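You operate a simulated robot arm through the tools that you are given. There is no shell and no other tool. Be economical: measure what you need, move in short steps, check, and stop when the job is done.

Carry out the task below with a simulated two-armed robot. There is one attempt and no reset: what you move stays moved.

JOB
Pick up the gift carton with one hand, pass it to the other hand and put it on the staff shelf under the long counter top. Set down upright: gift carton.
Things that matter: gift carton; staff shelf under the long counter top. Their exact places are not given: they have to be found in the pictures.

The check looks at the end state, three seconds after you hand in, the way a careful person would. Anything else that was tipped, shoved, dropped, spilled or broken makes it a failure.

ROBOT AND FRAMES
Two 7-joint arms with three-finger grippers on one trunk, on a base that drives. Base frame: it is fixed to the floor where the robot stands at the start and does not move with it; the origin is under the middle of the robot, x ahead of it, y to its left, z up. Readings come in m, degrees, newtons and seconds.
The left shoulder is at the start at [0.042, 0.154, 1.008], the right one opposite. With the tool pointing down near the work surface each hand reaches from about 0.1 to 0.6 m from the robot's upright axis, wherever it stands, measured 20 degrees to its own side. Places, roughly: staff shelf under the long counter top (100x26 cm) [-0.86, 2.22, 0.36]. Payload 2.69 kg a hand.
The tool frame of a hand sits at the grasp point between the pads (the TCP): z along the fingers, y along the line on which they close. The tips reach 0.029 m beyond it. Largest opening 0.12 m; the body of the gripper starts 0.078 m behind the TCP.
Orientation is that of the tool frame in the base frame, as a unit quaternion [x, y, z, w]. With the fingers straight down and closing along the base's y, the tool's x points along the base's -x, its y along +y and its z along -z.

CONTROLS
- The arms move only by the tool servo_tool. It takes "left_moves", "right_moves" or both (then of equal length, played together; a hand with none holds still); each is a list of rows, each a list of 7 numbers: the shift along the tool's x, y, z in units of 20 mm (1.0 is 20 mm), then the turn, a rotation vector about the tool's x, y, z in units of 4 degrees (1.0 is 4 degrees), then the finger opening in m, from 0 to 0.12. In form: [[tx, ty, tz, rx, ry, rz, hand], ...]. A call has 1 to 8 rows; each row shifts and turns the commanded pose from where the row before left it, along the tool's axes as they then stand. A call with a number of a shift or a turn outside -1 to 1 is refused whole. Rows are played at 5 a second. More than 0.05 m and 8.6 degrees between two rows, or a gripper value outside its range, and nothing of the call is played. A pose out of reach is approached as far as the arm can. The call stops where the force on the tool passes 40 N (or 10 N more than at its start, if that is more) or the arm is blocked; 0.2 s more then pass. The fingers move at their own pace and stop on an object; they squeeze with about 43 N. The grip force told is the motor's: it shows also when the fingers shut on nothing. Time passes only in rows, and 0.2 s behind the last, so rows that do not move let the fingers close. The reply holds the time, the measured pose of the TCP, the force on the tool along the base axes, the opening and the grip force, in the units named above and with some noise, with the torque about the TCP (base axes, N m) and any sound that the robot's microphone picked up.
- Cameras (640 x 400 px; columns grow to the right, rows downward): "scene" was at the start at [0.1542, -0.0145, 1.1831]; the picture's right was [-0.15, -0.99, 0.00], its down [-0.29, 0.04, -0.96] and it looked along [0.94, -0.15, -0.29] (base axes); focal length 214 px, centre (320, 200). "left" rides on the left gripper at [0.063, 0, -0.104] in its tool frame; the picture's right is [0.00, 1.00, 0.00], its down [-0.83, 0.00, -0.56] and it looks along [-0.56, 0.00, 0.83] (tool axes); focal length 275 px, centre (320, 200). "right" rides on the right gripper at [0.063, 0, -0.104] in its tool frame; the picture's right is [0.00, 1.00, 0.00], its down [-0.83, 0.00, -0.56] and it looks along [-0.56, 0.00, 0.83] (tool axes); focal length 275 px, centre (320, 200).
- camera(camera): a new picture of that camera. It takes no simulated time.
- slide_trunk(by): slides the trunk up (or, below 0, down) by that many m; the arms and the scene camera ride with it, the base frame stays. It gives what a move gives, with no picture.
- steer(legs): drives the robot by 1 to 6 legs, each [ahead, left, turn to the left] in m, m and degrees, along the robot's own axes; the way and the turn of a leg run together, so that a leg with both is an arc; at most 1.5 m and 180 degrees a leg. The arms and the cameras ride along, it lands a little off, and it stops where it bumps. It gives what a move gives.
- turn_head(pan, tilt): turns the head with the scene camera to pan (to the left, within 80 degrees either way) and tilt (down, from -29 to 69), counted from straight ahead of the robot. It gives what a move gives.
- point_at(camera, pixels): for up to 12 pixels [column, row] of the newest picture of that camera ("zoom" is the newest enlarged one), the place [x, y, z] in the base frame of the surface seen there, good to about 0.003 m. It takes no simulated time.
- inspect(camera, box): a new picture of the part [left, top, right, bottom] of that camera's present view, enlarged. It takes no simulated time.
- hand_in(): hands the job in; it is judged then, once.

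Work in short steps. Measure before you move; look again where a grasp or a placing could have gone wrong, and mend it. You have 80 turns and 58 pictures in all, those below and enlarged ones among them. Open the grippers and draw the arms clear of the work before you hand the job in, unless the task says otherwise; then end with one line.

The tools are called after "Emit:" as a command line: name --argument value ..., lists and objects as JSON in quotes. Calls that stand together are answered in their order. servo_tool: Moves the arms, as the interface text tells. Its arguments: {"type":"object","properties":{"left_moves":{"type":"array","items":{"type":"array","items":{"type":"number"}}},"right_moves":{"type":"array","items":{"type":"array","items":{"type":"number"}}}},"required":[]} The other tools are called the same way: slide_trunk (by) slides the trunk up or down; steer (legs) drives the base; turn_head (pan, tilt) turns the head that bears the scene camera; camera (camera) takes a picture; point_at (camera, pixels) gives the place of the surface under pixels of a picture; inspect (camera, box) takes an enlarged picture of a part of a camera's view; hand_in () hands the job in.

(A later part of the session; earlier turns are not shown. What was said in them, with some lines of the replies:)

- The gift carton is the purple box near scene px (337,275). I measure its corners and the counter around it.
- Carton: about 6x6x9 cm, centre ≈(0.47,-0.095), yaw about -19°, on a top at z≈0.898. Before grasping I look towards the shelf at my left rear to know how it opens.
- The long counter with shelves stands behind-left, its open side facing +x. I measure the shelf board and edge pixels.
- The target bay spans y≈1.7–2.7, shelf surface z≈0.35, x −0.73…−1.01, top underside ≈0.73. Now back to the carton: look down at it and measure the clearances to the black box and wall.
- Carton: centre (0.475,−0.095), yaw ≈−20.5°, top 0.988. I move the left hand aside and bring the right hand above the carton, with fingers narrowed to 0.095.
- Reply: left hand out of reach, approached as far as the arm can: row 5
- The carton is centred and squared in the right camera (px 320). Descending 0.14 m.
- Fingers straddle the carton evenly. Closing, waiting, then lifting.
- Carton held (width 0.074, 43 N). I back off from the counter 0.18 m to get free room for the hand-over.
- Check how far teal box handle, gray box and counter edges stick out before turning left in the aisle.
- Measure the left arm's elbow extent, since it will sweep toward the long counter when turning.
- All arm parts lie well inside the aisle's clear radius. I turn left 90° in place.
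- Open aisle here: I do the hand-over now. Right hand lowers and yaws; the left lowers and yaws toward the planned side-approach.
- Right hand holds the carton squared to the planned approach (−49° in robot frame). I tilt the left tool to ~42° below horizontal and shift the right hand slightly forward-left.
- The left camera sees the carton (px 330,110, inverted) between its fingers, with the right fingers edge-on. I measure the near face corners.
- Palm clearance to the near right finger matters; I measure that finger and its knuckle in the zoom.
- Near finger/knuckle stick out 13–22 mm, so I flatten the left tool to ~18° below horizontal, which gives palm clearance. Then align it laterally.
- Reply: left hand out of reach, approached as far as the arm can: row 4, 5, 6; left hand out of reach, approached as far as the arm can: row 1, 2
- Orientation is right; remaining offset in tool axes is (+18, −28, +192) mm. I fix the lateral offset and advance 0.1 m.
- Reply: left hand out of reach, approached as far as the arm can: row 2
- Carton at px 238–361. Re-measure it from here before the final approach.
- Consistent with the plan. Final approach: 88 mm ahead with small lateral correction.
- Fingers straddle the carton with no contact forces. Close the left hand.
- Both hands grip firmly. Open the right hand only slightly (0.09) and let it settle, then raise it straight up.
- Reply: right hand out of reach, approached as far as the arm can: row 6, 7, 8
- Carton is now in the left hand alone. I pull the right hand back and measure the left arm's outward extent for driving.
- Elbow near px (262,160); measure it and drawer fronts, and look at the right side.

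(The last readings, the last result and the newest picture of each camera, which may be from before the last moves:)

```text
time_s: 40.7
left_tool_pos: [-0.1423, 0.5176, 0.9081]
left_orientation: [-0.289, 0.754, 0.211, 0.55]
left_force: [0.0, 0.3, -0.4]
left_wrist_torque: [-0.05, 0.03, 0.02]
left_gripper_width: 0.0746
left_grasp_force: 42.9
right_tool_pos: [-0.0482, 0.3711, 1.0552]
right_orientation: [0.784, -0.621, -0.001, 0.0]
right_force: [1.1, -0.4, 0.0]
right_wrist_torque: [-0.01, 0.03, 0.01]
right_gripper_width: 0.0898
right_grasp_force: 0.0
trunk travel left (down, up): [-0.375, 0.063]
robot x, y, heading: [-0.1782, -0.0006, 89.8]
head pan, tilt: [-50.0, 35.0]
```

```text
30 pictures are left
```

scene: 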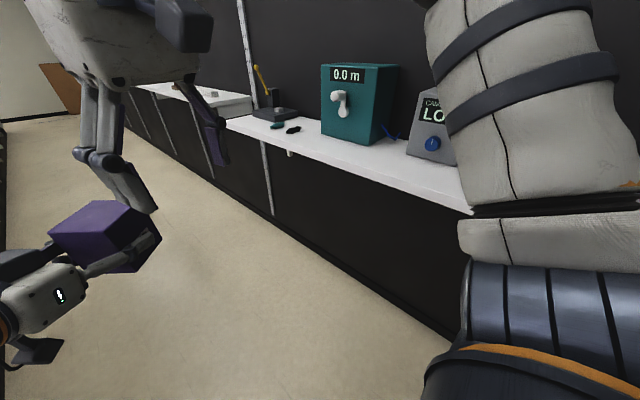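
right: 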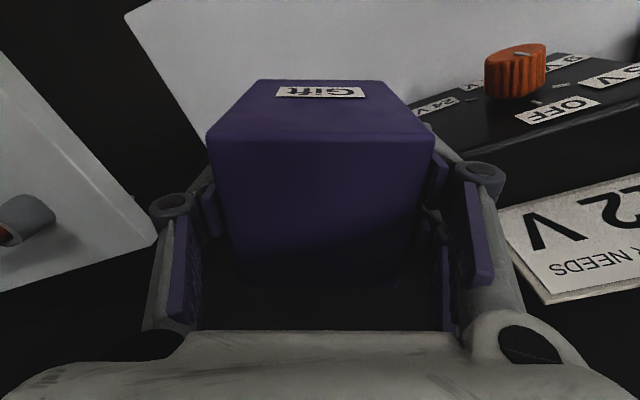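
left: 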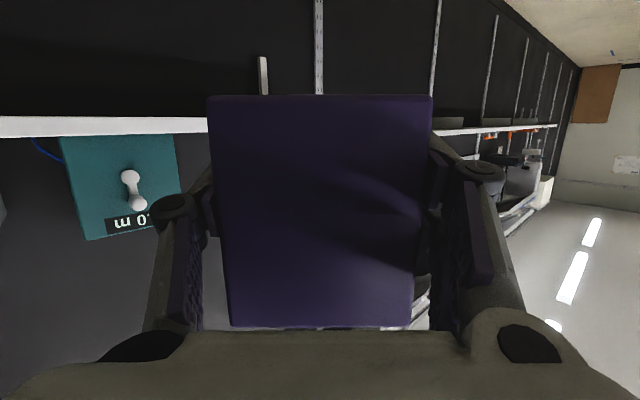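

Both sides clear: aisle is wide enough (elbow at x −0.52, drawers at −0.78). Drive 2.1 m ahead along the aisle.

Emit:
steer --legs '[[1.1, 0, 0], [1.0, 0, 0]]'

Emit:
turn_head --pan 70 --tilt 45

Emit:
camera --camera "scene"

```text
time_s: 51.1
left_tool_pos: [-0.1401, 2.6125, 0.9071]
left_orientation: [-0.29, 0.755, 0.211, 0.549]
left_force: [-0.3, 0.8, -1.1]
left_wrist_torque: [-0.01, 0.01, 0.0]
left_gripper_width: 0.0745
left_grasp_force: 43.0
right_tool_pos: [-0.0449, 2.468, 1.0547]
right_orientation: [0.784, -0.621, 0.0, 0.0]
right_force: [-0.3, -0.1, -0.4]
right_wrist_torque: [-0.02, -0.01, 0.03]
right_gripper_width: 0.0901
right_grasp_force: 0.1
trunk travel left (down, up): [-0.375, 0.063]
robot x, y, heading: [-0.1724, 2.0947, 90.0]
head pan, tilt: [-50.0, 35.0]
```

```text
time_s: 53.1
left_tool_pos: [-0.1411, 2.6128, 0.9063]
left_orientation: [-0.29, 0.754, 0.212, 0.55]
left_force: [0.4, 0.6, 0.4]
left_wrist_torque: [-0.01, 0.02, -0.01]
left_gripper_width: 0.0744
left_grasp_force: 43.0
right_tool_pos: [-0.0445, 2.4678, 1.0553]
right_orientation: [0.784, -0.621, 0.0, 0.0]
right_force: [0.2, -0.6, 0.2]
right_wrist_torque: [-0.04, 0.01, -0.03]
right_gripper_width: 0.0902
right_grasp_force: 0.1
trunk travel left (down, up): [-0.375, 0.063]
robot x, y, heading: [-0.1726, 2.0934, 90.0]
head pan, tilt: [70.0, 45.0]
```

```text
29 pictures are left
```

scene: 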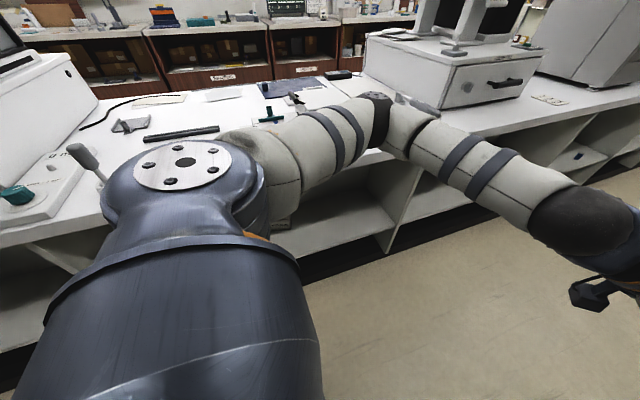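

I shift 0.12 m away from the counter and 0.33 m ahead, then turn left 115° to face the shelf.

Emit:
steer --legs '[[0.36, -0.12, 0], [0, 0, 115]]'

Emit:
turn_head --pan -10 --tilt 45

Emit:
camera --camera "scene"

```text
time_s: 60.3
left_tool_pos: [-0.5401, 2.2683, 0.9071]
left_orientation: [0.792, -0.159, -0.577, -0.116]
left_force: [-0.1, 0.6, 0.6]
left_wrist_torque: [0.02, -0.03, 0.0]
left_gripper_width: 0.0744
left_grasp_force: 42.8
right_tool_pos: [-0.4493, 2.4167, 1.0551]
right_orientation: [0.944, 0.33, 0.0, 0.0]
right_force: [-0.3, 0.4, 0.0]
right_wrist_torque: [-0.01, 0.0, 0.04]
right_gripper_width: 0.0899
right_grasp_force: 0.0
trunk travel left (down, up): [-0.375, 0.063]
robot x, y, heading: [-0.0574, 2.4572, -154.7]
head pan, tilt: [70.0, 45.0]
```

```text
time_s: 61.8
left_tool_pos: [-0.5399, 2.269, 0.906]
left_orientation: [0.792, -0.159, -0.577, -0.116]
left_force: [-0.2, 0.1, -0.4]
left_wrist_torque: [-0.01, -0.02, -0.01]
left_gripper_width: 0.0747
left_grasp_force: 42.6
right_tool_pos: [-0.4491, 2.4159, 1.0544]
right_orientation: [0.944, 0.33, 0.0, 0.0]
right_force: [-0.2, -1.0, 0.4]
right_wrist_torque: [0.01, 0.0, 0.0]
right_gripper_width: 0.0901
right_grasp_force: 0.1
trunk travel left (down, up): [-0.375, 0.063]
robot x, y, heading: [-0.0577, 2.4558, -154.8]
head pan, tilt: [-10.0, 45.0]
```

```text
28 pictures are left
```

scene: 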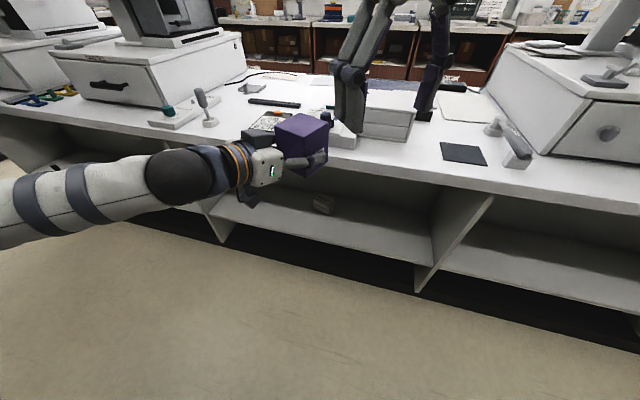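

Facing the shelf. I measure shelf, dividers and the small gray object at px (322,203); also pull the right hand farther back.

Emit:
point_at --camera "scene" --pixels '[[322, 203], [312, 207], [332, 200], [290, 230], [370, 235], [400, 260], [220, 208], [430, 262], [415, 290], [300, 175], [380, 178], [360, 240]]'

Emit:
inspect --camera "scene" --box '[190, 110, 510, 310]'

Emit:
servo_tool --right_moves '[[1, 0, 0, 0, 0, 0, 0.09], [1, 0, 0, 0, 0, 0, 0.09], [1, 0, 0, 0, 0, 0, 0.09], [1, 0, 0, 0, 0, 0, 0.09], [1, 0, 0, 0, 0, 0, 0.09], [1, 0, 0, 0, 0, 0, 0.09]]'

```text
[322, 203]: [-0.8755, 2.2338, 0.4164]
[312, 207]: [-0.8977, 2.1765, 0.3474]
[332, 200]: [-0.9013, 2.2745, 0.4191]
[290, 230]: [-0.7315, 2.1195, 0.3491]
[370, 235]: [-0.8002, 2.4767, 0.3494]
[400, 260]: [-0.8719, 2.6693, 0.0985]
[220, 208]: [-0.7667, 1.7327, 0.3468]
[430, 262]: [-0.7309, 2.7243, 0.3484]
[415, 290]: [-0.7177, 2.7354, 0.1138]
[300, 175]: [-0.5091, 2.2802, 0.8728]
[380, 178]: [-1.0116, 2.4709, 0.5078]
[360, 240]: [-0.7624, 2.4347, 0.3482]
```

```text
2.00 times, centred on (350, 210) of scene
```

zoom: 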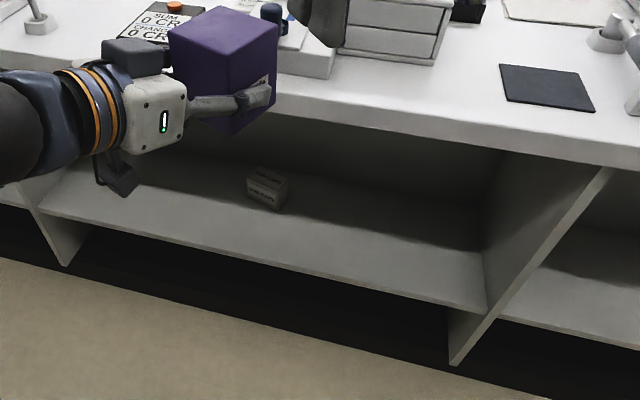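

```text
time_s: 63.2
left_tool_pos: [-0.5417, 2.2691, 0.907]
left_orientation: [0.793, -0.159, -0.577, -0.116]
left_force: [-0.1, -0.8, 0.8]
left_wrist_torque: [-0.02, -0.03, -0.03]
left_gripper_width: 0.0744
left_grasp_force: 43.0
right_tool_pos: [-0.3553, 2.4907, 1.0553]
right_orientation: [0.944, 0.33, 0.0, 0.0]
right_force: [-0.2, 0.0, 0.0]
right_wrist_torque: [-0.01, 0.02, -0.01]
right_gripper_width: 0.09
right_grasp_force: 0.2
trunk travel left (down, up): [-0.375, 0.063]
robot x, y, heading: [-0.0544, 2.4584, -154.6]
head pan, tilt: [-10.0, 45.0]
```

Free shelf spot chosen at about (−0.80, 2.46): away from the gray object (y 2.18–2.28) and divider (2.72). First yaw the left hand +22.7° to point straight at the shelf, then lower the trunk fully.

Emit:
servo_tool --left_moves '[[0, 0, 0, -0.9, 0, -0.289, 0], [0, 0, 0, -0.9, 0, -0.289, 0], [0, 0, 0, -0.9, 0, -0.289, 0], [0, 0, 0, -0.9, 0, -0.289, 0], [0, 0, 0, -0.9, 0, -0.289, 0], [0, 0, 0, -0.9, 0, -0.289, 0]]'

Emit:
slide_trunk --by -0.37

Emit:
camera --camera "scene"

```text
time_s: 64.6
left_tool_pos: [-0.5405, 2.2676, 0.9066]
left_orientation: [0.807, -0.053, -0.587, -0.039]
left_force: [0.0, 1.0, -0.1]
left_wrist_torque: [-0.06, -0.03, 0.0]
left_gripper_width: 0.0748
left_grasp_force: 43.1
left hand out of reach, approached as far as the arm can: row 5, 6
right_tool_pos: [-0.3551, 2.4917, 1.0548]
right_orientation: [0.944, 0.33, 0.0, 0.001]
right_force: [-0.1, -0.6, -0.5]
right_wrist_torque: [0.0, -0.04, -0.02]
right_gripper_width: 0.0902
right_grasp_force: 0.1
trunk travel left (down, up): [-0.375, 0.063]
robot x, y, heading: [-0.0548, 2.4555, -154.3]
head pan, tilt: [-10.0, 45.0]
```

```text
time_s: 68.2
left_tool_pos: [-0.5594, 2.2597, 0.4106]
left_orientation: [0.874, -0.011, -0.475, -0.098]
left_force: [-0.6, -0.2, 0.0]
left_wrist_torque: [0.01, -0.02, 0.02]
left_gripper_width: 0.0745
left_grasp_force: 42.5
right_tool_pos: [-0.3549, 2.4915, 0.6843]
right_orientation: [0.944, 0.329, 0.0, 0.0]
right_force: [0.6, 0.2, -0.2]
right_wrist_torque: [0.04, 0.01, 0.01]
right_gripper_width: 0.0898
right_grasp_force: 0.0
trunk travel left (down, up): [-0.005, 0.433]
robot x, y, heading: [-0.0593, 2.4546, -154.8]
head pan, tilt: [-10.0, 45.0]
```

```text
26 pictures are left
```

scene: 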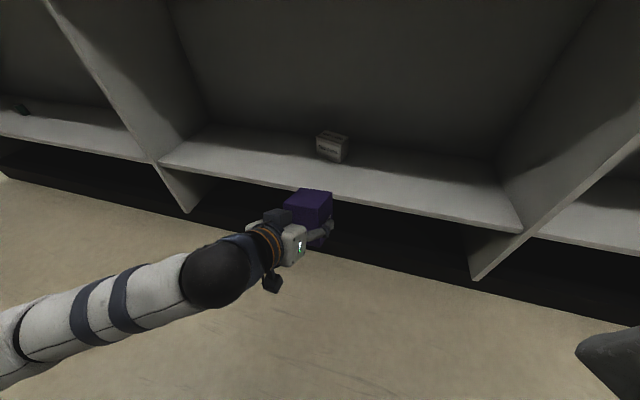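

During the slide the left arm drifted (tool tilted ~17°, lower than expected), since the last yaw was at its reach limit. I right the carton by a computed turn and lift 6 cm.

Emit:
servo_tool --left_moves '[[-0.62, -0.1, -0.38, -0.18, -0.9, 0.56, 0], [-0.64, -0.08, -0.34, -0.18, -0.9, 0.56, 0], [-0.67, -0.05, -0.3, -0.18, -0.9, 0.56, 0], [-0.7, -0.02, -0.25, -0.18, -0.9, 0.56, 0], [0, 0, 0, 0, 0, 0, 0]]'

Emit:
camera --camera "scene"

```text
time_s: 69.4
left_tool_pos: [-0.5561, 2.2312, 0.4173]
left_orientation: [0.861, -0.024, -0.5, -0.092]
left_force: [0.2, 0.9, 0.3]
left_wrist_torque: [0.0, -0.06, 0.02]
left_gripper_width: 0.0746
left_grasp_force: 42.9
left hand out of reach, approached as far as the arm can: row 1, 2, 3, 4
right_tool_pos: [-0.3554, 2.4913, 0.6842]
right_orientation: [0.944, 0.329, 0.0, 0.0]
right_force: [-0.4, 0.3, 0.4]
right_wrist_torque: [-0.03, 0.0, -0.02]
right_gripper_width: 0.09
right_grasp_force: 0.1
trunk travel left (down, up): [-0.005, 0.433]
robot x, y, heading: [-0.0583, 2.4559, -154.7]
head pan, tilt: [-10.0, 45.0]
```

```text
25 pictures are left
```

scene: 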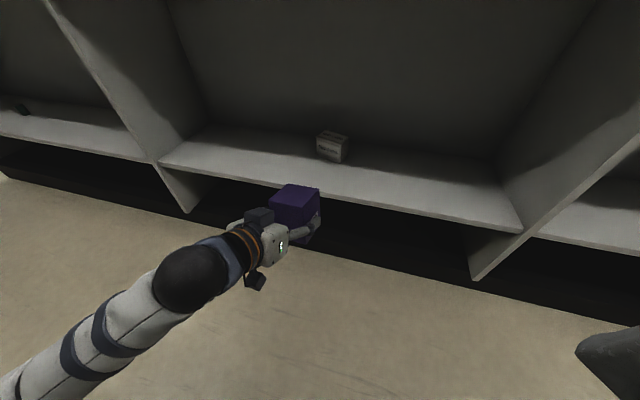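

The pose is near the arm's inner reach limit (wrist too close to the shoulder). I shift the robot +0.2 m in y (clear of the gray object), then extend forward/up and re-right the carton.

Emit:
steer --legs '[[-0.085, -0.181, 0]]'

Emit:
servo_tool --left_moves '[[-0.85, 0.04, 0.47, 0, 0, 0, 0], [-0.85, 0.04, 0.47, 0, 0, 0, 0], [-0.85, 0.04, 0.47, 0, 0, 0, 0], [-0.85, 0.04, 0.47, 0, 0, 0, 0], [-0.85, 0.04, 0.47, 0, 0, 0, 0], [-0.85, 0.04, 0.47, 0, 0, 0, 0]]'

```text
time_s: 71.4
left_tool_pos: [-0.5585, 2.4318, 0.4163]
left_orientation: [0.861, -0.024, -0.5, -0.092]
left_force: [0.0, 0.4, 0.5]
left_wrist_torque: [0.03, -0.04, -0.01]
left_gripper_width: 0.0745
left_grasp_force: 42.9
right_tool_pos: [-0.3573, 2.6912, 0.6853]
right_orientation: [0.944, 0.33, 0.0, 0.0]
right_force: [0.0, -0.6, -0.2]
right_wrist_torque: [0.01, 0.0, -0.02]
right_gripper_width: 0.0901
right_grasp_force: 0.1
trunk travel left (down, up): [-0.005, 0.433]
robot x, y, heading: [-0.0617, 2.6572, -154.4]
head pan, tilt: [-10.0, 45.0]
```

```text
time_s: 72.8
left_tool_pos: [-0.6594, 2.4319, 0.4763]
left_orientation: [0.861, -0.024, -0.5, -0.093]
left_force: [0.3, -0.9, 0.6]
left_wrist_torque: [-0.03, -0.03, 0.0]
left_gripper_width: 0.0744
left_grasp_force: 42.5
right_tool_pos: [-0.3575, 2.6908, 0.6845]
right_orientation: [0.944, 0.329, -0.001, 0.001]
right_force: [-0.5, -0.5, 0.2]
right_wrist_torque: [0.01, 0.02, 0.01]
right_gripper_width: 0.0901
right_grasp_force: 0.1
trunk travel left (down, up): [-0.005, 0.433]
robot x, y, heading: [-0.0581, 2.6566, -154.6]
head pan, tilt: [-10.0, 45.0]
```

Reached exactly. Now the righting turn (13.7°) in place.

Emit:
servo_tool --left_moves '[[0, 0, 0, -0.2, -0.94, 0.615, 0], [0, 0, 0, -0.2, -0.94, 0.615, 0], [0, 0, 0, -0.2, -0.94, 0.615, 0], [0, 0, 0, 0, 0, 0, 0]]'

Emit:
camera --camera "scene"

Emit:
camera --camera "left"

```text
time_s: 73.8
left_tool_pos: [-0.658, 2.4315, 0.4759]
left_orientation: [0.825, -0.047, -0.56, -0.059]
left_force: [-0.8, -1.1, -1.1]
left_wrist_torque: [0.0, -0.03, -0.01]
left_gripper_width: 0.0744
left_grasp_force: 42.8
left hand out of reach, approached as far as the arm can: row 3
right_tool_pos: [-0.3581, 2.6903, 0.6861]
right_orientation: [0.944, 0.33, 0.0, 0.0]
right_force: [0.5, -0.3, -1.0]
right_wrist_torque: [-0.02, 0.02, -0.02]
right_gripper_width: 0.0901
right_grasp_force: 0.1
trunk travel left (down, up): [-0.005, 0.433]
robot x, y, heading: [-0.0577, 2.6564, -154.8]
head pan, tilt: [-10.0, 45.0]
```

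```text
24 pictures are left
```

scene: 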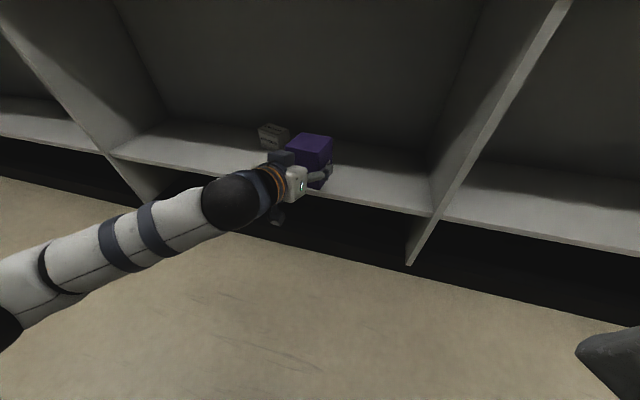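

```text
23 pictures are left
```

left: 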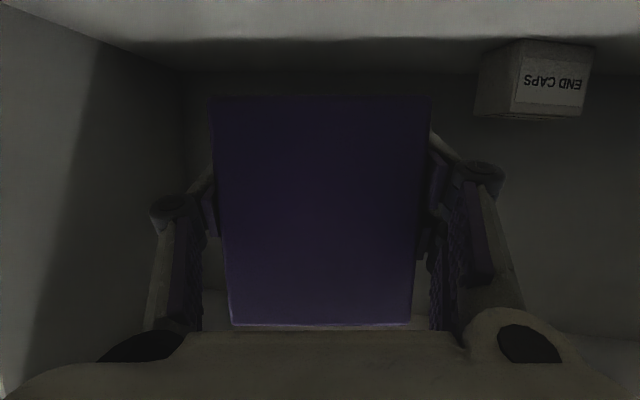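

Carton nearly upright (4° left, at the reach limit). Moving 14 cm into the bay above the shelf gives reach slack; then finish the righting.

Emit:
servo_tool --left_moves '[[-0.371, -0.068, 0.95, 0, 0, 0, 0], [-0.371, -0.068, 0.95, 0, 0, 0, 0], [-0.371, -0.068, 0.95, 0, 0, 0, 0], [-0.371, -0.068, 0.95, 0, 0, 0, 0], [-0.371, -0.068, 0.95, 0, 0, 0, 0], [-0.371, -0.068, 0.95, 0, 0, 0, 0], [-0.371, -0.068, 0.95, 0, 0, 0, 0], [0, 0, 0, -0.2, -0.9, 0.61, 0]]'

Emit:
camera --camera "scene"

```text
time_s: 75.6
left_tool_pos: [-0.7986, 2.4638, 0.4757]
left_orientation: [0.807, -0.061, -0.585, -0.045]
left_force: [-0.1, 0.9, 0.3]
left_wrist_torque: [0.03, -0.02, 0.02]
left_gripper_width: 0.0747
left_grasp_force: 43.2
right_tool_pos: [-0.3578, 2.6912, 0.6845]
right_orientation: [0.944, 0.33, 0.0, 0.0]
right_force: [0.1, -0.2, -0.9]
right_wrist_torque: [-0.02, 0.0, -0.01]
right_gripper_width: 0.09
right_grasp_force: 0.0
trunk travel left (down, up): [-0.005, 0.433]
robot x, y, heading: [-0.058, 2.6574, -154.7]
head pan, tilt: [-10.0, 45.0]
```

```text
22 pictures are left
```

scene: 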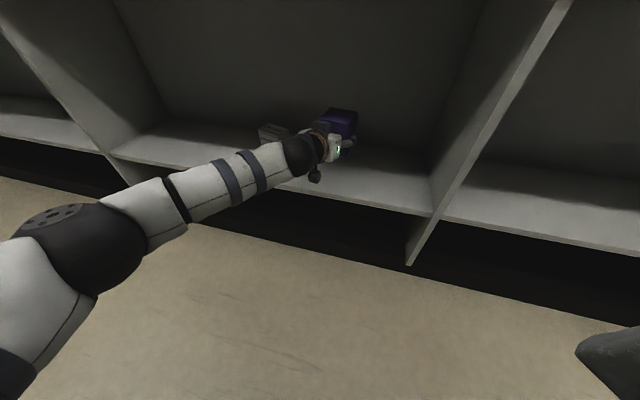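

Upright now (tool up-vector matches the grasp). Inspect carton and measure bottom height over the shelf.

Emit:
inspect --camera "scene" --box '[240, 80, 440, 205]'

Emit:
camera --camera "left"

```text
3.20 times, centred on (340, 142) of scene
```

zoom: 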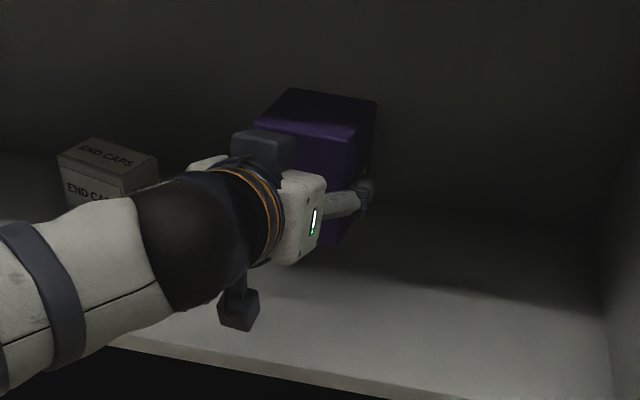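

```text
20 pictures are left
```

left: 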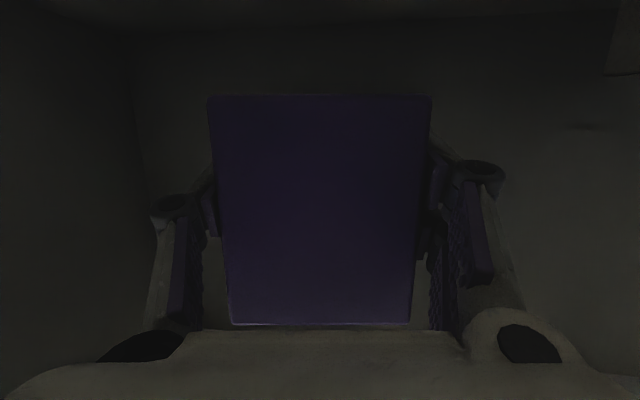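

Measure carton bottom edge and top corners, the hanging camera block, and the shelf front edge.

Emit:
point_at --camera "zoom" --pixels '[[232, 320], [245, 328], [255, 310], [222, 305], [200, 365], [300, 385], [330, 240], [350, 130], [375, 103], [290, 92], [300, 330]]'

Emit:
point_at --camera "left" --pixels '[[213, 102], [427, 102], [320, 102], [235, 318], [408, 318], [320, 318]]'

```text
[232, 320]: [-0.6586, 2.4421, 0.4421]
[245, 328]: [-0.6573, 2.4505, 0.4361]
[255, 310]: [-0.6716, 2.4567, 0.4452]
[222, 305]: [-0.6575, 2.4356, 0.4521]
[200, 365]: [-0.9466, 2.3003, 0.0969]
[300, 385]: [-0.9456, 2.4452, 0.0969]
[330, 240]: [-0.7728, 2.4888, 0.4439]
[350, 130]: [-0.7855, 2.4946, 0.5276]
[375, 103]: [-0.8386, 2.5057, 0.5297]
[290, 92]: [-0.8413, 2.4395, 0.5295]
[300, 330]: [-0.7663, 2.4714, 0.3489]
```

```text
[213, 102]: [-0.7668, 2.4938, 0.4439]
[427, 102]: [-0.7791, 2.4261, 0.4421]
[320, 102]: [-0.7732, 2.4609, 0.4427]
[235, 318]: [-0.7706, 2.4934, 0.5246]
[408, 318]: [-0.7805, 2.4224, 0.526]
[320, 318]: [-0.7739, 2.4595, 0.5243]
```

Carton is vertical, its bottom at z≈0.438, shelf 0.349; the camera block clears the shelf edge by 4 cm. Lower 8 cm, then creep.

Emit:
servo_tool --left_moves '[[0.76, 0, 0.248, 0, 0, 0, 0], [0.76, 0, 0.248, 0, 0, 0, 0], [0.76, 0, 0.248, 0, 0, 0, 0], [0.76, 0, 0.248, 0, 0, 0, 0], [0.76, 0, 0.248, 0, 0, 0, 0], [0, 0, 0, 0, 0, 0, 0]]'

Emit:
camera --camera "left"

Emit:
point_at --camera "left" --pixels '[[213, 102], [427, 102], [320, 99], [320, 318], [320, 80]]'

```text
time_s: 77.0
left_tool_pos: [-0.7991, 2.4484, 0.4072]
left_orientation: [0.807, -0.061, -0.586, -0.046]
left_force: [-0.2, 0.9, -0.7]
left_wrist_torque: [0.0, 0.02, 0.01]
left_gripper_width: 0.0746
left_grasp_force: 42.7
left hand out of reach, approached as far as the arm can: row 2, 3, 4, 5
right_tool_pos: [-0.357, 2.691, 0.6843]
right_orientation: [0.944, 0.33, 0.0, 0.001]
right_force: [-0.3, 0.1, 0.6]
right_wrist_torque: [0.0, -0.01, 0.02]
right_gripper_width: 0.0899
right_grasp_force: 0.1
trunk travel left (down, up): [-0.005, 0.433]
robot x, y, heading: [-0.0556, 2.6585, -154.8]
head pan, tilt: [-10.0, 45.0]
```

```text
19 pictures are left
```

left: 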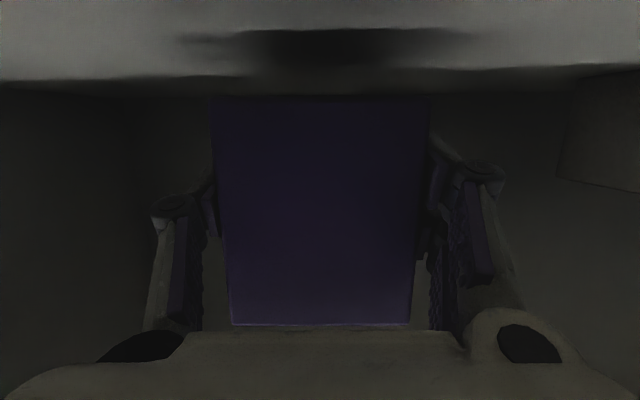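

```text
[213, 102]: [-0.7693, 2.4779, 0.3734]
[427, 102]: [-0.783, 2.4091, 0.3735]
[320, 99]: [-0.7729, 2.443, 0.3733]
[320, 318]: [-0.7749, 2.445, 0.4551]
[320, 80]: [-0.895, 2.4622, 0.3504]
```

Still ~2 cm above the shelf at the arm's outer reach. I lift 3 cm, drive 7 cm closer, draw the hand back by the same amount, then lower again.

Emit:
servo_tool --left_moves '[[-0.71, 0, -0.23, 0, 0, 0, 0], [-0.71, 0, -0.23, 0, 0, 0, 0], [0, 0, 0, 0, 0, 0, 0]]'

Emit:
steer --legs '[[0.063, -0.03, 0]]'

Emit:
servo_tool --left_moves '[[0.27, -0.13, -0.82, 0, 0, 0, 0], [0.27, -0.13, -0.82, 0, 0, 0, 0], [0.27, -0.13, -0.82, 0, 0, 0, 0], [0.27, -0.13, -0.82, 0, 0, 0, 0], [0, 0, 0, 0, 0, 0, 0]]'

```text
time_s: 77.8
left_tool_pos: [-0.7986, 2.4478, 0.4376]
left_orientation: [0.807, -0.059, -0.586, -0.044]
left_force: [0.1, -0.4, -0.2]
left_wrist_torque: [0.01, -0.05, 0.02]
left_gripper_width: 0.0745
left_grasp_force: 43.0
right_tool_pos: [-0.3563, 2.692, 0.6854]
right_orientation: [0.944, 0.33, 0.0, 0.0]
right_force: [0.6, -0.8, 0.0]
right_wrist_torque: [0.02, 0.02, 0.0]
right_gripper_width: 0.0902
right_grasp_force: 0.1
trunk travel left (down, up): [-0.005, 0.433]
robot x, y, heading: [-0.0612, 2.6556, -154.6]
head pan, tilt: [-10.0, 45.0]
```

```text
time_s: 78.8
left_tool_pos: [-0.8681, 2.4488, 0.4362]
left_orientation: [0.807, -0.06, -0.586, -0.044]
left_force: [0.3, 0.5, 0.2]
left_wrist_torque: [-0.03, 0.0, 0.02]
left_gripper_width: 0.0743
left_grasp_force: 42.5
right_tool_pos: [-0.4267, 2.6917, 0.6846]
right_orientation: [0.944, 0.33, 0.0, 0.0]
right_force: [0.2, 1.4, 0.5]
right_wrist_torque: [0.01, 0.02, -0.01]
right_gripper_width: 0.0899
right_grasp_force: 0.2
trunk travel left (down, up): [-0.005, 0.433]
robot x, y, heading: [-0.1321, 2.6536, -154.7]
head pan, tilt: [-10.0, 45.0]
```

```text
time_s: 80.0
left_tool_pos: [-0.8687, 2.4486, 0.4367]
left_orientation: [0.807, -0.06, -0.586, -0.044]
left_force: [0.2, -0.9, -0.5]
left_wrist_torque: [-0.05, -0.03, -0.02]
left_gripper_width: 0.0746
left_grasp_force: 43.2
left hand out of reach, approached as far as the arm can: row 1, 2, 3, 4
right_tool_pos: [-0.4269, 2.6911, 0.684]
right_orientation: [0.944, 0.329, 0.0, 0.001]
right_force: [-0.2, 0.6, -1.3]
right_wrist_torque: [0.01, 0.03, 0.01]
right_gripper_width: 0.09
right_grasp_force: 0.0
trunk travel left (down, up): [-0.005, 0.433]
robot x, y, heading: [-0.1278, 2.6546, -154.9]
head pan, tilt: [-10.0, 45.0]
```

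Not outer reach: a wrist-bend limit (tool points too far outward). I yaw the tool 16° clockwise in place to relax it, then try drawing back 6 cm.

Emit:
servo_tool --left_moves '[[0, 0, 0, 0.95, 0, 0.31, 0], [0, 0, 0, 0.95, 0, 0.31, 0], [0, 0, 0, 0.95, 0, 0.31, 0], [0, 0, 0, 0.95, 0, 0.31, 0], [0, 0, 0, 0, 0, 0, 0]]'

```text
time_s: 81.2
left_tool_pos: [-0.8649, 2.4533, 0.433]
left_orientation: [0.799, -0.151, -0.572, -0.109]
left_force: [0.5, 0.2, -0.6]
left_wrist_torque: [-0.03, 0.03, 0.03]
left_gripper_width: 0.0745
left_grasp_force: 42.7
left hand out of reach, approached as far as the arm can: row 3, 4
right_tool_pos: [-0.4275, 2.6925, 0.6842]
right_orientation: [0.944, 0.331, 0.0, 0.0]
right_force: [0.4, -1.2, -0.7]
right_wrist_torque: [0.01, 0.0, 0.01]
right_gripper_width: 0.09
right_grasp_force: 0.1
trunk travel left (down, up): [-0.005, 0.433]
robot x, y, heading: [-0.1268, 2.6593, -154.6]
head pan, tilt: [-10.0, 45.0]
```

Look at the whole left arm to understand which joint limits it.

Emit:
turn_head --pan 25 --tilt 50

Emit:
camera --camera "scene"

Emit:
point_at --camera "scene" --pixels '[[100, 200], [200, 200], [250, 180], [300, 160], [350, 140], [150, 250], [100, 300], [200, 250], [50, 250]]'

```text
time_s: 82.2
left_tool_pos: [-0.867, 2.4536, 0.4323]
left_orientation: [0.8, -0.151, -0.571, -0.109]
left_force: [-0.2, -0.3, 0.3]
left_wrist_torque: [-0.08, -0.04, 0.0]
left_gripper_width: 0.0746
left_grasp_force: 42.8
right_tool_pos: [-0.4272, 2.6909, 0.6844]
right_orientation: [0.944, 0.33, 0.0, 0.001]
right_force: [0.5, 0.5, -0.1]
right_wrist_torque: [-0.02, -0.01, -0.01]
right_gripper_width: 0.0899
right_grasp_force: 0.1
trunk travel left (down, up): [-0.005, 0.433]
robot x, y, heading: [-0.1297, 2.6592, -154.6]
head pan, tilt: [25.0, 50.0]
```

```text
18 pictures are left
```

scene: 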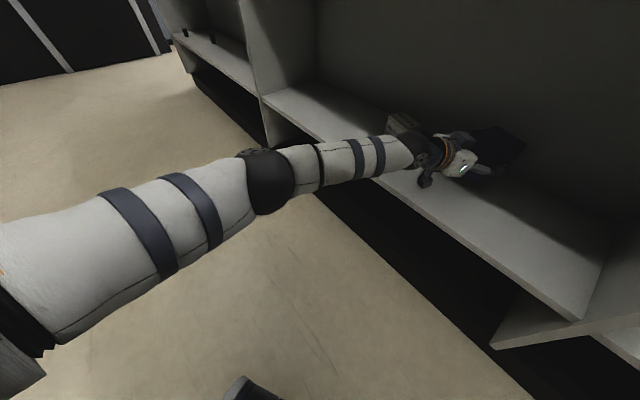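

```text
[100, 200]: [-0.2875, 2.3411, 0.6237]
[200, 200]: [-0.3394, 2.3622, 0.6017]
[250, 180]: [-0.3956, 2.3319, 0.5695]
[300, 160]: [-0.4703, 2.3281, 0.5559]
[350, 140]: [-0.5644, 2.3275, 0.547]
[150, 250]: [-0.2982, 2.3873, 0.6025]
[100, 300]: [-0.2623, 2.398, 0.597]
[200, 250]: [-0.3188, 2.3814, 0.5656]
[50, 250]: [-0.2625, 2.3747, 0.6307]
```

The arm is nearly straight (outer singularity). I raise the hand 4.5 cm, then draw it back 7 cm so the elbow bends.

Emit:
servo_tool --left_moves '[[-0.71, 0, -0.24, 0, 0, 0, 0], [-0.71, 0, -0.24, 0, 0, 0, 0], [-0.71, 0, -0.24, 0, 0, 0, 0], [0.264, -0.32, -0.771, 0, 0, 0, 0], [0.264, -0.32, -0.771, 0, 0, 0, 0], [0.264, -0.32, -0.771, 0, 0, 0, 0], [0.264, -0.32, -0.771, 0, 0, 0, 0], [0, 0, 0, 0, 0, 0, 0]]'

```text
time_s: 84.0
left_tool_pos: [-0.7968, 2.4525, 0.4773]
left_orientation: [0.8, -0.15, -0.571, -0.109]
left_force: [0.2, -0.3, 1.1]
left_wrist_torque: [-0.05, -0.04, -0.01]
left_gripper_width: 0.0746
left_grasp_force: 42.9
right_tool_pos: [-0.4274, 2.6924, 0.6852]
right_orientation: [0.944, 0.33, 0.0, 0.0]
right_force: [0.1, -0.6, 0.1]
right_wrist_torque: [0.0, 0.01, 0.02]
right_gripper_width: 0.09
right_grasp_force: 0.1
trunk travel left (down, up): [-0.005, 0.433]
robot x, y, heading: [-0.1275, 2.6547, -154.5]
head pan, tilt: [25.0, 50.0]
```

Drawn back exactly to x −0.797, z 0.477. Now lower 8 cm straight down.

Emit:
servo_tool --left_moves '[[0.71, 0, 0.24, 0, 0, 0, 0], [0.71, 0, 0.24, 0, 0, 0, 0], [0.71, 0, 0.24, 0, 0, 0, 0], [0.71, 0, 0.24, 0, 0, 0, 0], [0.71, 0, 0.24, 0, 0, 0, 0], [0, 0, 0, 0, 0, 0, 0]]'

Emit:
camera --camera "scene"

```text
time_s: 85.4
left_tool_pos: [-0.796, 2.4533, 0.4024]
left_orientation: [0.8, -0.15, -0.571, -0.109]
left_force: [0.7, 0.4, -0.4]
left_wrist_torque: [-0.03, 0.01, -0.01]
left_gripper_width: 0.0748
left_grasp_force: 42.3
right_tool_pos: [-0.4263, 2.6919, 0.6839]
right_orientation: [0.944, 0.331, 0.0, 0.0]
right_force: [0.5, -0.5, -0.7]
right_wrist_torque: [0.01, 0.01, -0.02]
right_gripper_width: 0.0901
right_grasp_force: 0.1
trunk travel left (down, up): [-0.005, 0.433]
robot x, y, heading: [-0.1287, 2.6544, -154.5]
head pan, tilt: [25.0, 50.0]
```

```text
17 pictures are left
```

scene: 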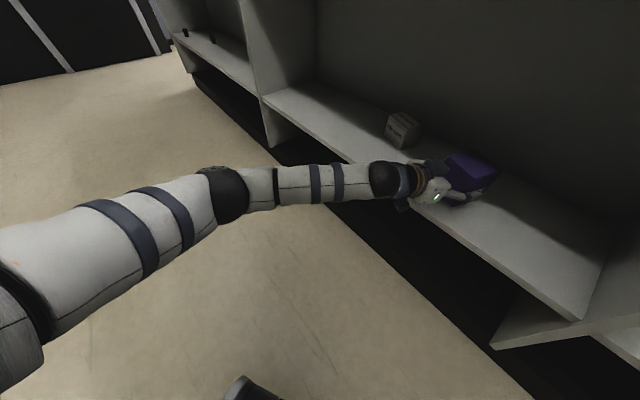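

Reached as commanded; bottom ≈1.5 cm above the shelf. Shift 1 cm deeper, then creep down with small steps until contact.

Emit:
servo_tool --left_moves '[[-0.15, 0.18, 0.44, 0, 0, 0, 0], [0.237, 0, 0.08, 0, 0, 0, 0], [0.237, 0, 0.08, 0, 0, 0, 0], [0.142, 0, 0.048, 0, 0, 0, 0], [0, 0, 0, 0, 0, 0, 0]]'

Emit:
camera --camera "left"

Emit:
inspect --camera "scene" --box '[360, 100, 560, 225]'

```text
time_s: 86.6
left_tool_pos: [-0.8046, 2.4543, 0.3902]
left_orientation: [0.799, -0.15, -0.572, -0.109]
left_force: [0.5, -0.7, 0.1]
left_wrist_torque: [-0.03, -0.01, 0.02]
left_gripper_width: 0.0745
left_grasp_force: 42.9
right_tool_pos: [-0.4262, 2.692, 0.6831]
right_orientation: [0.944, 0.33, 0.0, 0.0]
right_force: [0.4, -1.2, -0.2]
right_wrist_torque: [0.01, 0.02, 0.02]
right_gripper_width: 0.09
right_grasp_force: 0.1
trunk travel left (down, up): [-0.005, 0.433]
robot x, y, heading: [-0.1293, 2.655, -154.5]
head pan, tilt: [25.0, 50.0]
```

```text
16 pictures are left
```

left: 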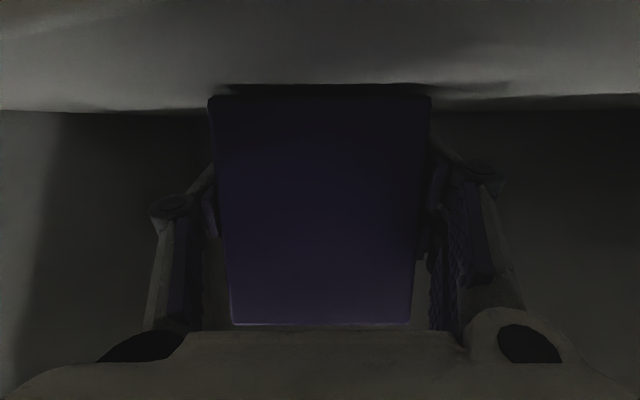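

```text
3.20 times, centred on (460, 162) of scene
```

zoom: 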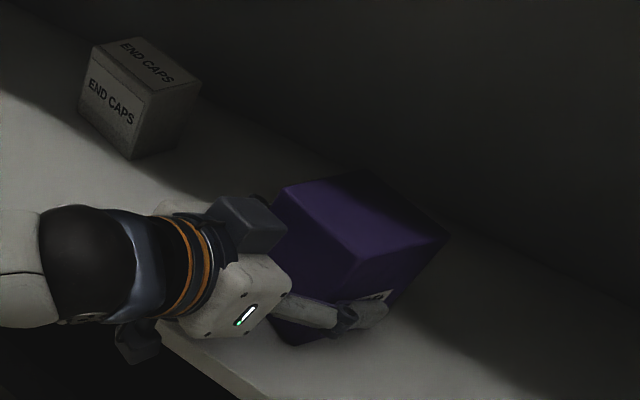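

Shelf line almost meets the carton's bottom; no contact force yet. Creep 2 mm steps.

Emit:
servo_tool --left_moves '[[0.095, 0, 0.032, 0, 0, 0, 0], [0.095, 0, 0.032, 0, 0, 0, 0], [0, 0, 0, 0, 0, 0, 0]]'

Emit:
point_at --camera "left" --pixels '[[240, 99], [320, 99], [400, 99], [320, 70]]'

```text
time_s: 87.4
left_tool_pos: [-0.8045, 2.4531, 0.3878]
left_orientation: [0.799, -0.151, -0.572, -0.109]
left_force: [-0.8, -0.8, 7.3]
left_wrist_torque: [-0.17, 0.54, 0.0]
left_gripper_width: 0.0742
left_grasp_force: 43.1
right_tool_pos: [-0.427, 2.6924, 0.6848]
right_orientation: [0.944, 0.331, 0.0, 0.0]
right_force: [0.1, -0.3, -0.2]
right_wrist_torque: [0.02, -0.01, 0.0]
right_gripper_width: 0.0901
right_grasp_force: 0.1
trunk travel left (down, up): [-0.005, 0.433]
robot x, y, heading: [-0.1276, 2.6573, -154.6]
head pan, tilt: [25.0, 50.0]
```

```text
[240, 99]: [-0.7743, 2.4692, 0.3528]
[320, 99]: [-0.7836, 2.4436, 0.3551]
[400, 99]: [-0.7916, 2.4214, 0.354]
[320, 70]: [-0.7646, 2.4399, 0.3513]
```

Contact with the shelf: 7 N upward. Release.

Emit:
servo_tool --left_moves '[[0, 0, 0, 0, 0, 0, 0.085], [0, 0, 0, 0, 0, 0, 0.1], [0, 0, 0, 0, 0, 0, 0.12], [0, 0, 0, 0, 0, 0, 0.12]]'

Emit:
camera --camera "left"

Emit:
point_at --camera "left" --pixels '[[225, 110], [415, 110], [320, 110], [320, 300], [240, 310], [400, 310]]'

```text
time_s: 88.4
left_tool_pos: [-0.8038, 2.4528, 0.3866]
left_orientation: [0.799, -0.15, -0.572, -0.109]
left_force: [-0.1, 0.1, 0.6]
left_wrist_torque: [0.0, 0.01, 0.02]
left_gripper_width: 0.12
left_grasp_force: 0.1
right_tool_pos: [-0.4271, 2.6922, 0.6846]
right_orientation: [0.944, 0.331, 0.0, 0.0]
right_force: [1.0, 0.4, -0.1]
right_wrist_torque: [-0.02, -0.01, 0.03]
right_gripper_width: 0.0901
right_grasp_force: 0.0
trunk travel left (down, up): [-0.005, 0.433]
robot x, y, heading: [-0.131, 2.653, -154.6]
head pan, tilt: [25.0, 50.0]
```

```text
14 pictures are left
```

left: 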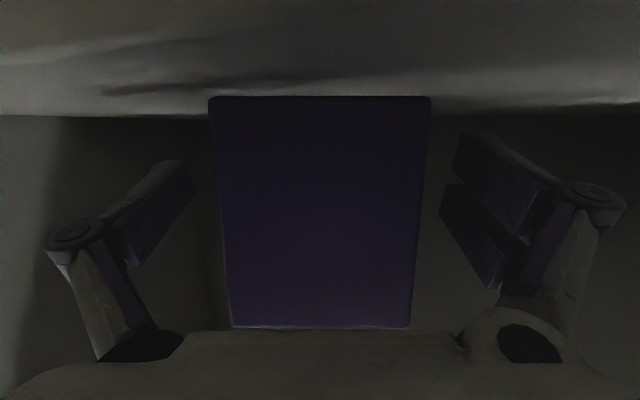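

```text
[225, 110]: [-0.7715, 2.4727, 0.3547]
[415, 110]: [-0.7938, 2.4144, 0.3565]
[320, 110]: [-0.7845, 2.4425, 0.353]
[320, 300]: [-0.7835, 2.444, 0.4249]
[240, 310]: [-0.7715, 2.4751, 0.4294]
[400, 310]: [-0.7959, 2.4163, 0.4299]
```

Carton stands upright on the shelf and is free. I back the hand out along its own axis by driving the base diagonally.

Emit:
steer --legs '[[-0.103, 0.109, 0]]'

Emit:
camera --camera "left"

Emit:
camera --camera "scene"

```text
time_s: 89.9
left_tool_pos: [-0.6664, 2.3997, 0.3856]
left_orientation: [0.799, -0.151, -0.572, -0.11]
left_force: [0.0, 0.2, -0.4]
left_wrist_torque: [0.0, -0.01, 0.01]
left_gripper_width: 0.1198
left_grasp_force: 0.1
right_tool_pos: [-0.2871, 2.6372, 0.6845]
right_orientation: [0.944, 0.331, -0.001, 0.0]
right_force: [0.2, 1.2, -0.5]
right_wrist_torque: [-0.01, 0.0, -0.02]
right_gripper_width: 0.09
right_grasp_force: 0.0
trunk travel left (down, up): [-0.005, 0.433]
robot x, y, heading: [0.0111, 2.604, -154.4]
head pan, tilt: [25.0, 50.0]
```

```text
13 pictures are left
```

left: 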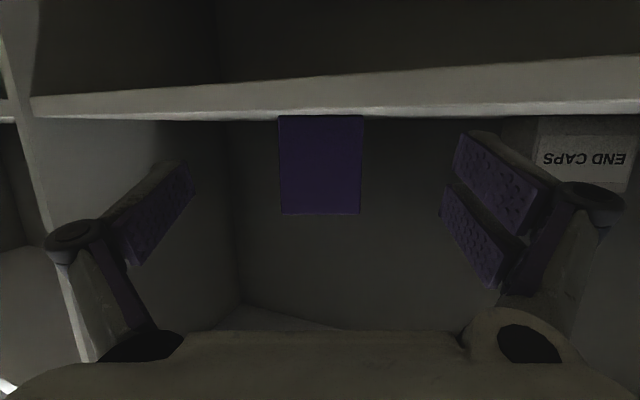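

```text
12 pictures are left
```

scene: 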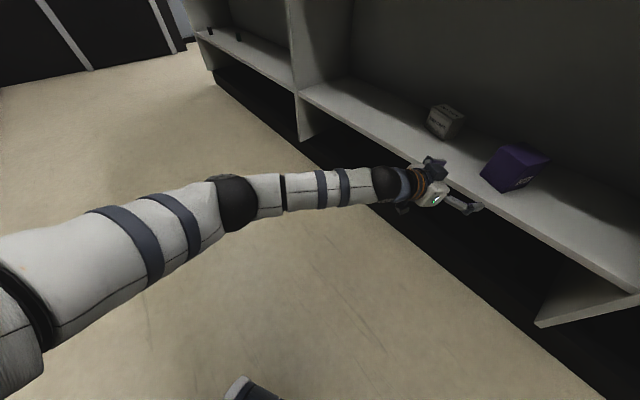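

The carton stands upright on the shelf, "END CAPS" box untouched. One more small retreat for clearance.

Emit:
steer --legs '[[-0.05, 0.024, 0]]'

Emit:
camera --camera "scene"

```text
time_s: 90.9
left_tool_pos: [-0.6096, 2.4007, 0.3858]
left_orientation: [0.8, -0.15, -0.571, -0.109]
left_force: [0.3, 0.7, 0.0]
left_wrist_torque: [-0.02, 0.01, -0.02]
left_gripper_width: 0.1199
left_grasp_force: 0.1
right_tool_pos: [-0.2318, 2.6373, 0.6842]
right_orientation: [0.944, 0.33, 0.0, 0.0]
right_force: [-0.3, 0.4, -0.1]
right_wrist_torque: [-0.02, 0.0, 0.0]
right_gripper_width: 0.0902
right_grasp_force: 0.1
trunk travel left (down, up): [-0.005, 0.433]
robot x, y, heading: [0.0671, 2.6057, -154.6]
head pan, tilt: [25.0, 50.0]
```

```text
11 pictures are left
```

scene: 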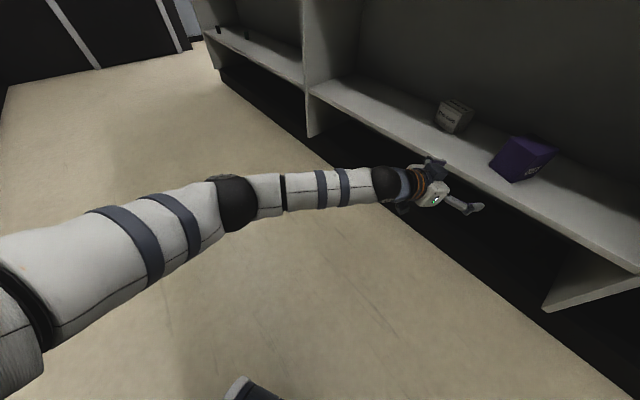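

Everything is clear, both grippers are open and the carton is stable at px (522,158); handing in.

Emit:
hand_in

```text
The job is handed in.
```

The gift carton was picked up with the right hand, passed to the left and set upright on the staff shelf under the long counter top; the last pictures showed it standing free and nothing else disturbed.
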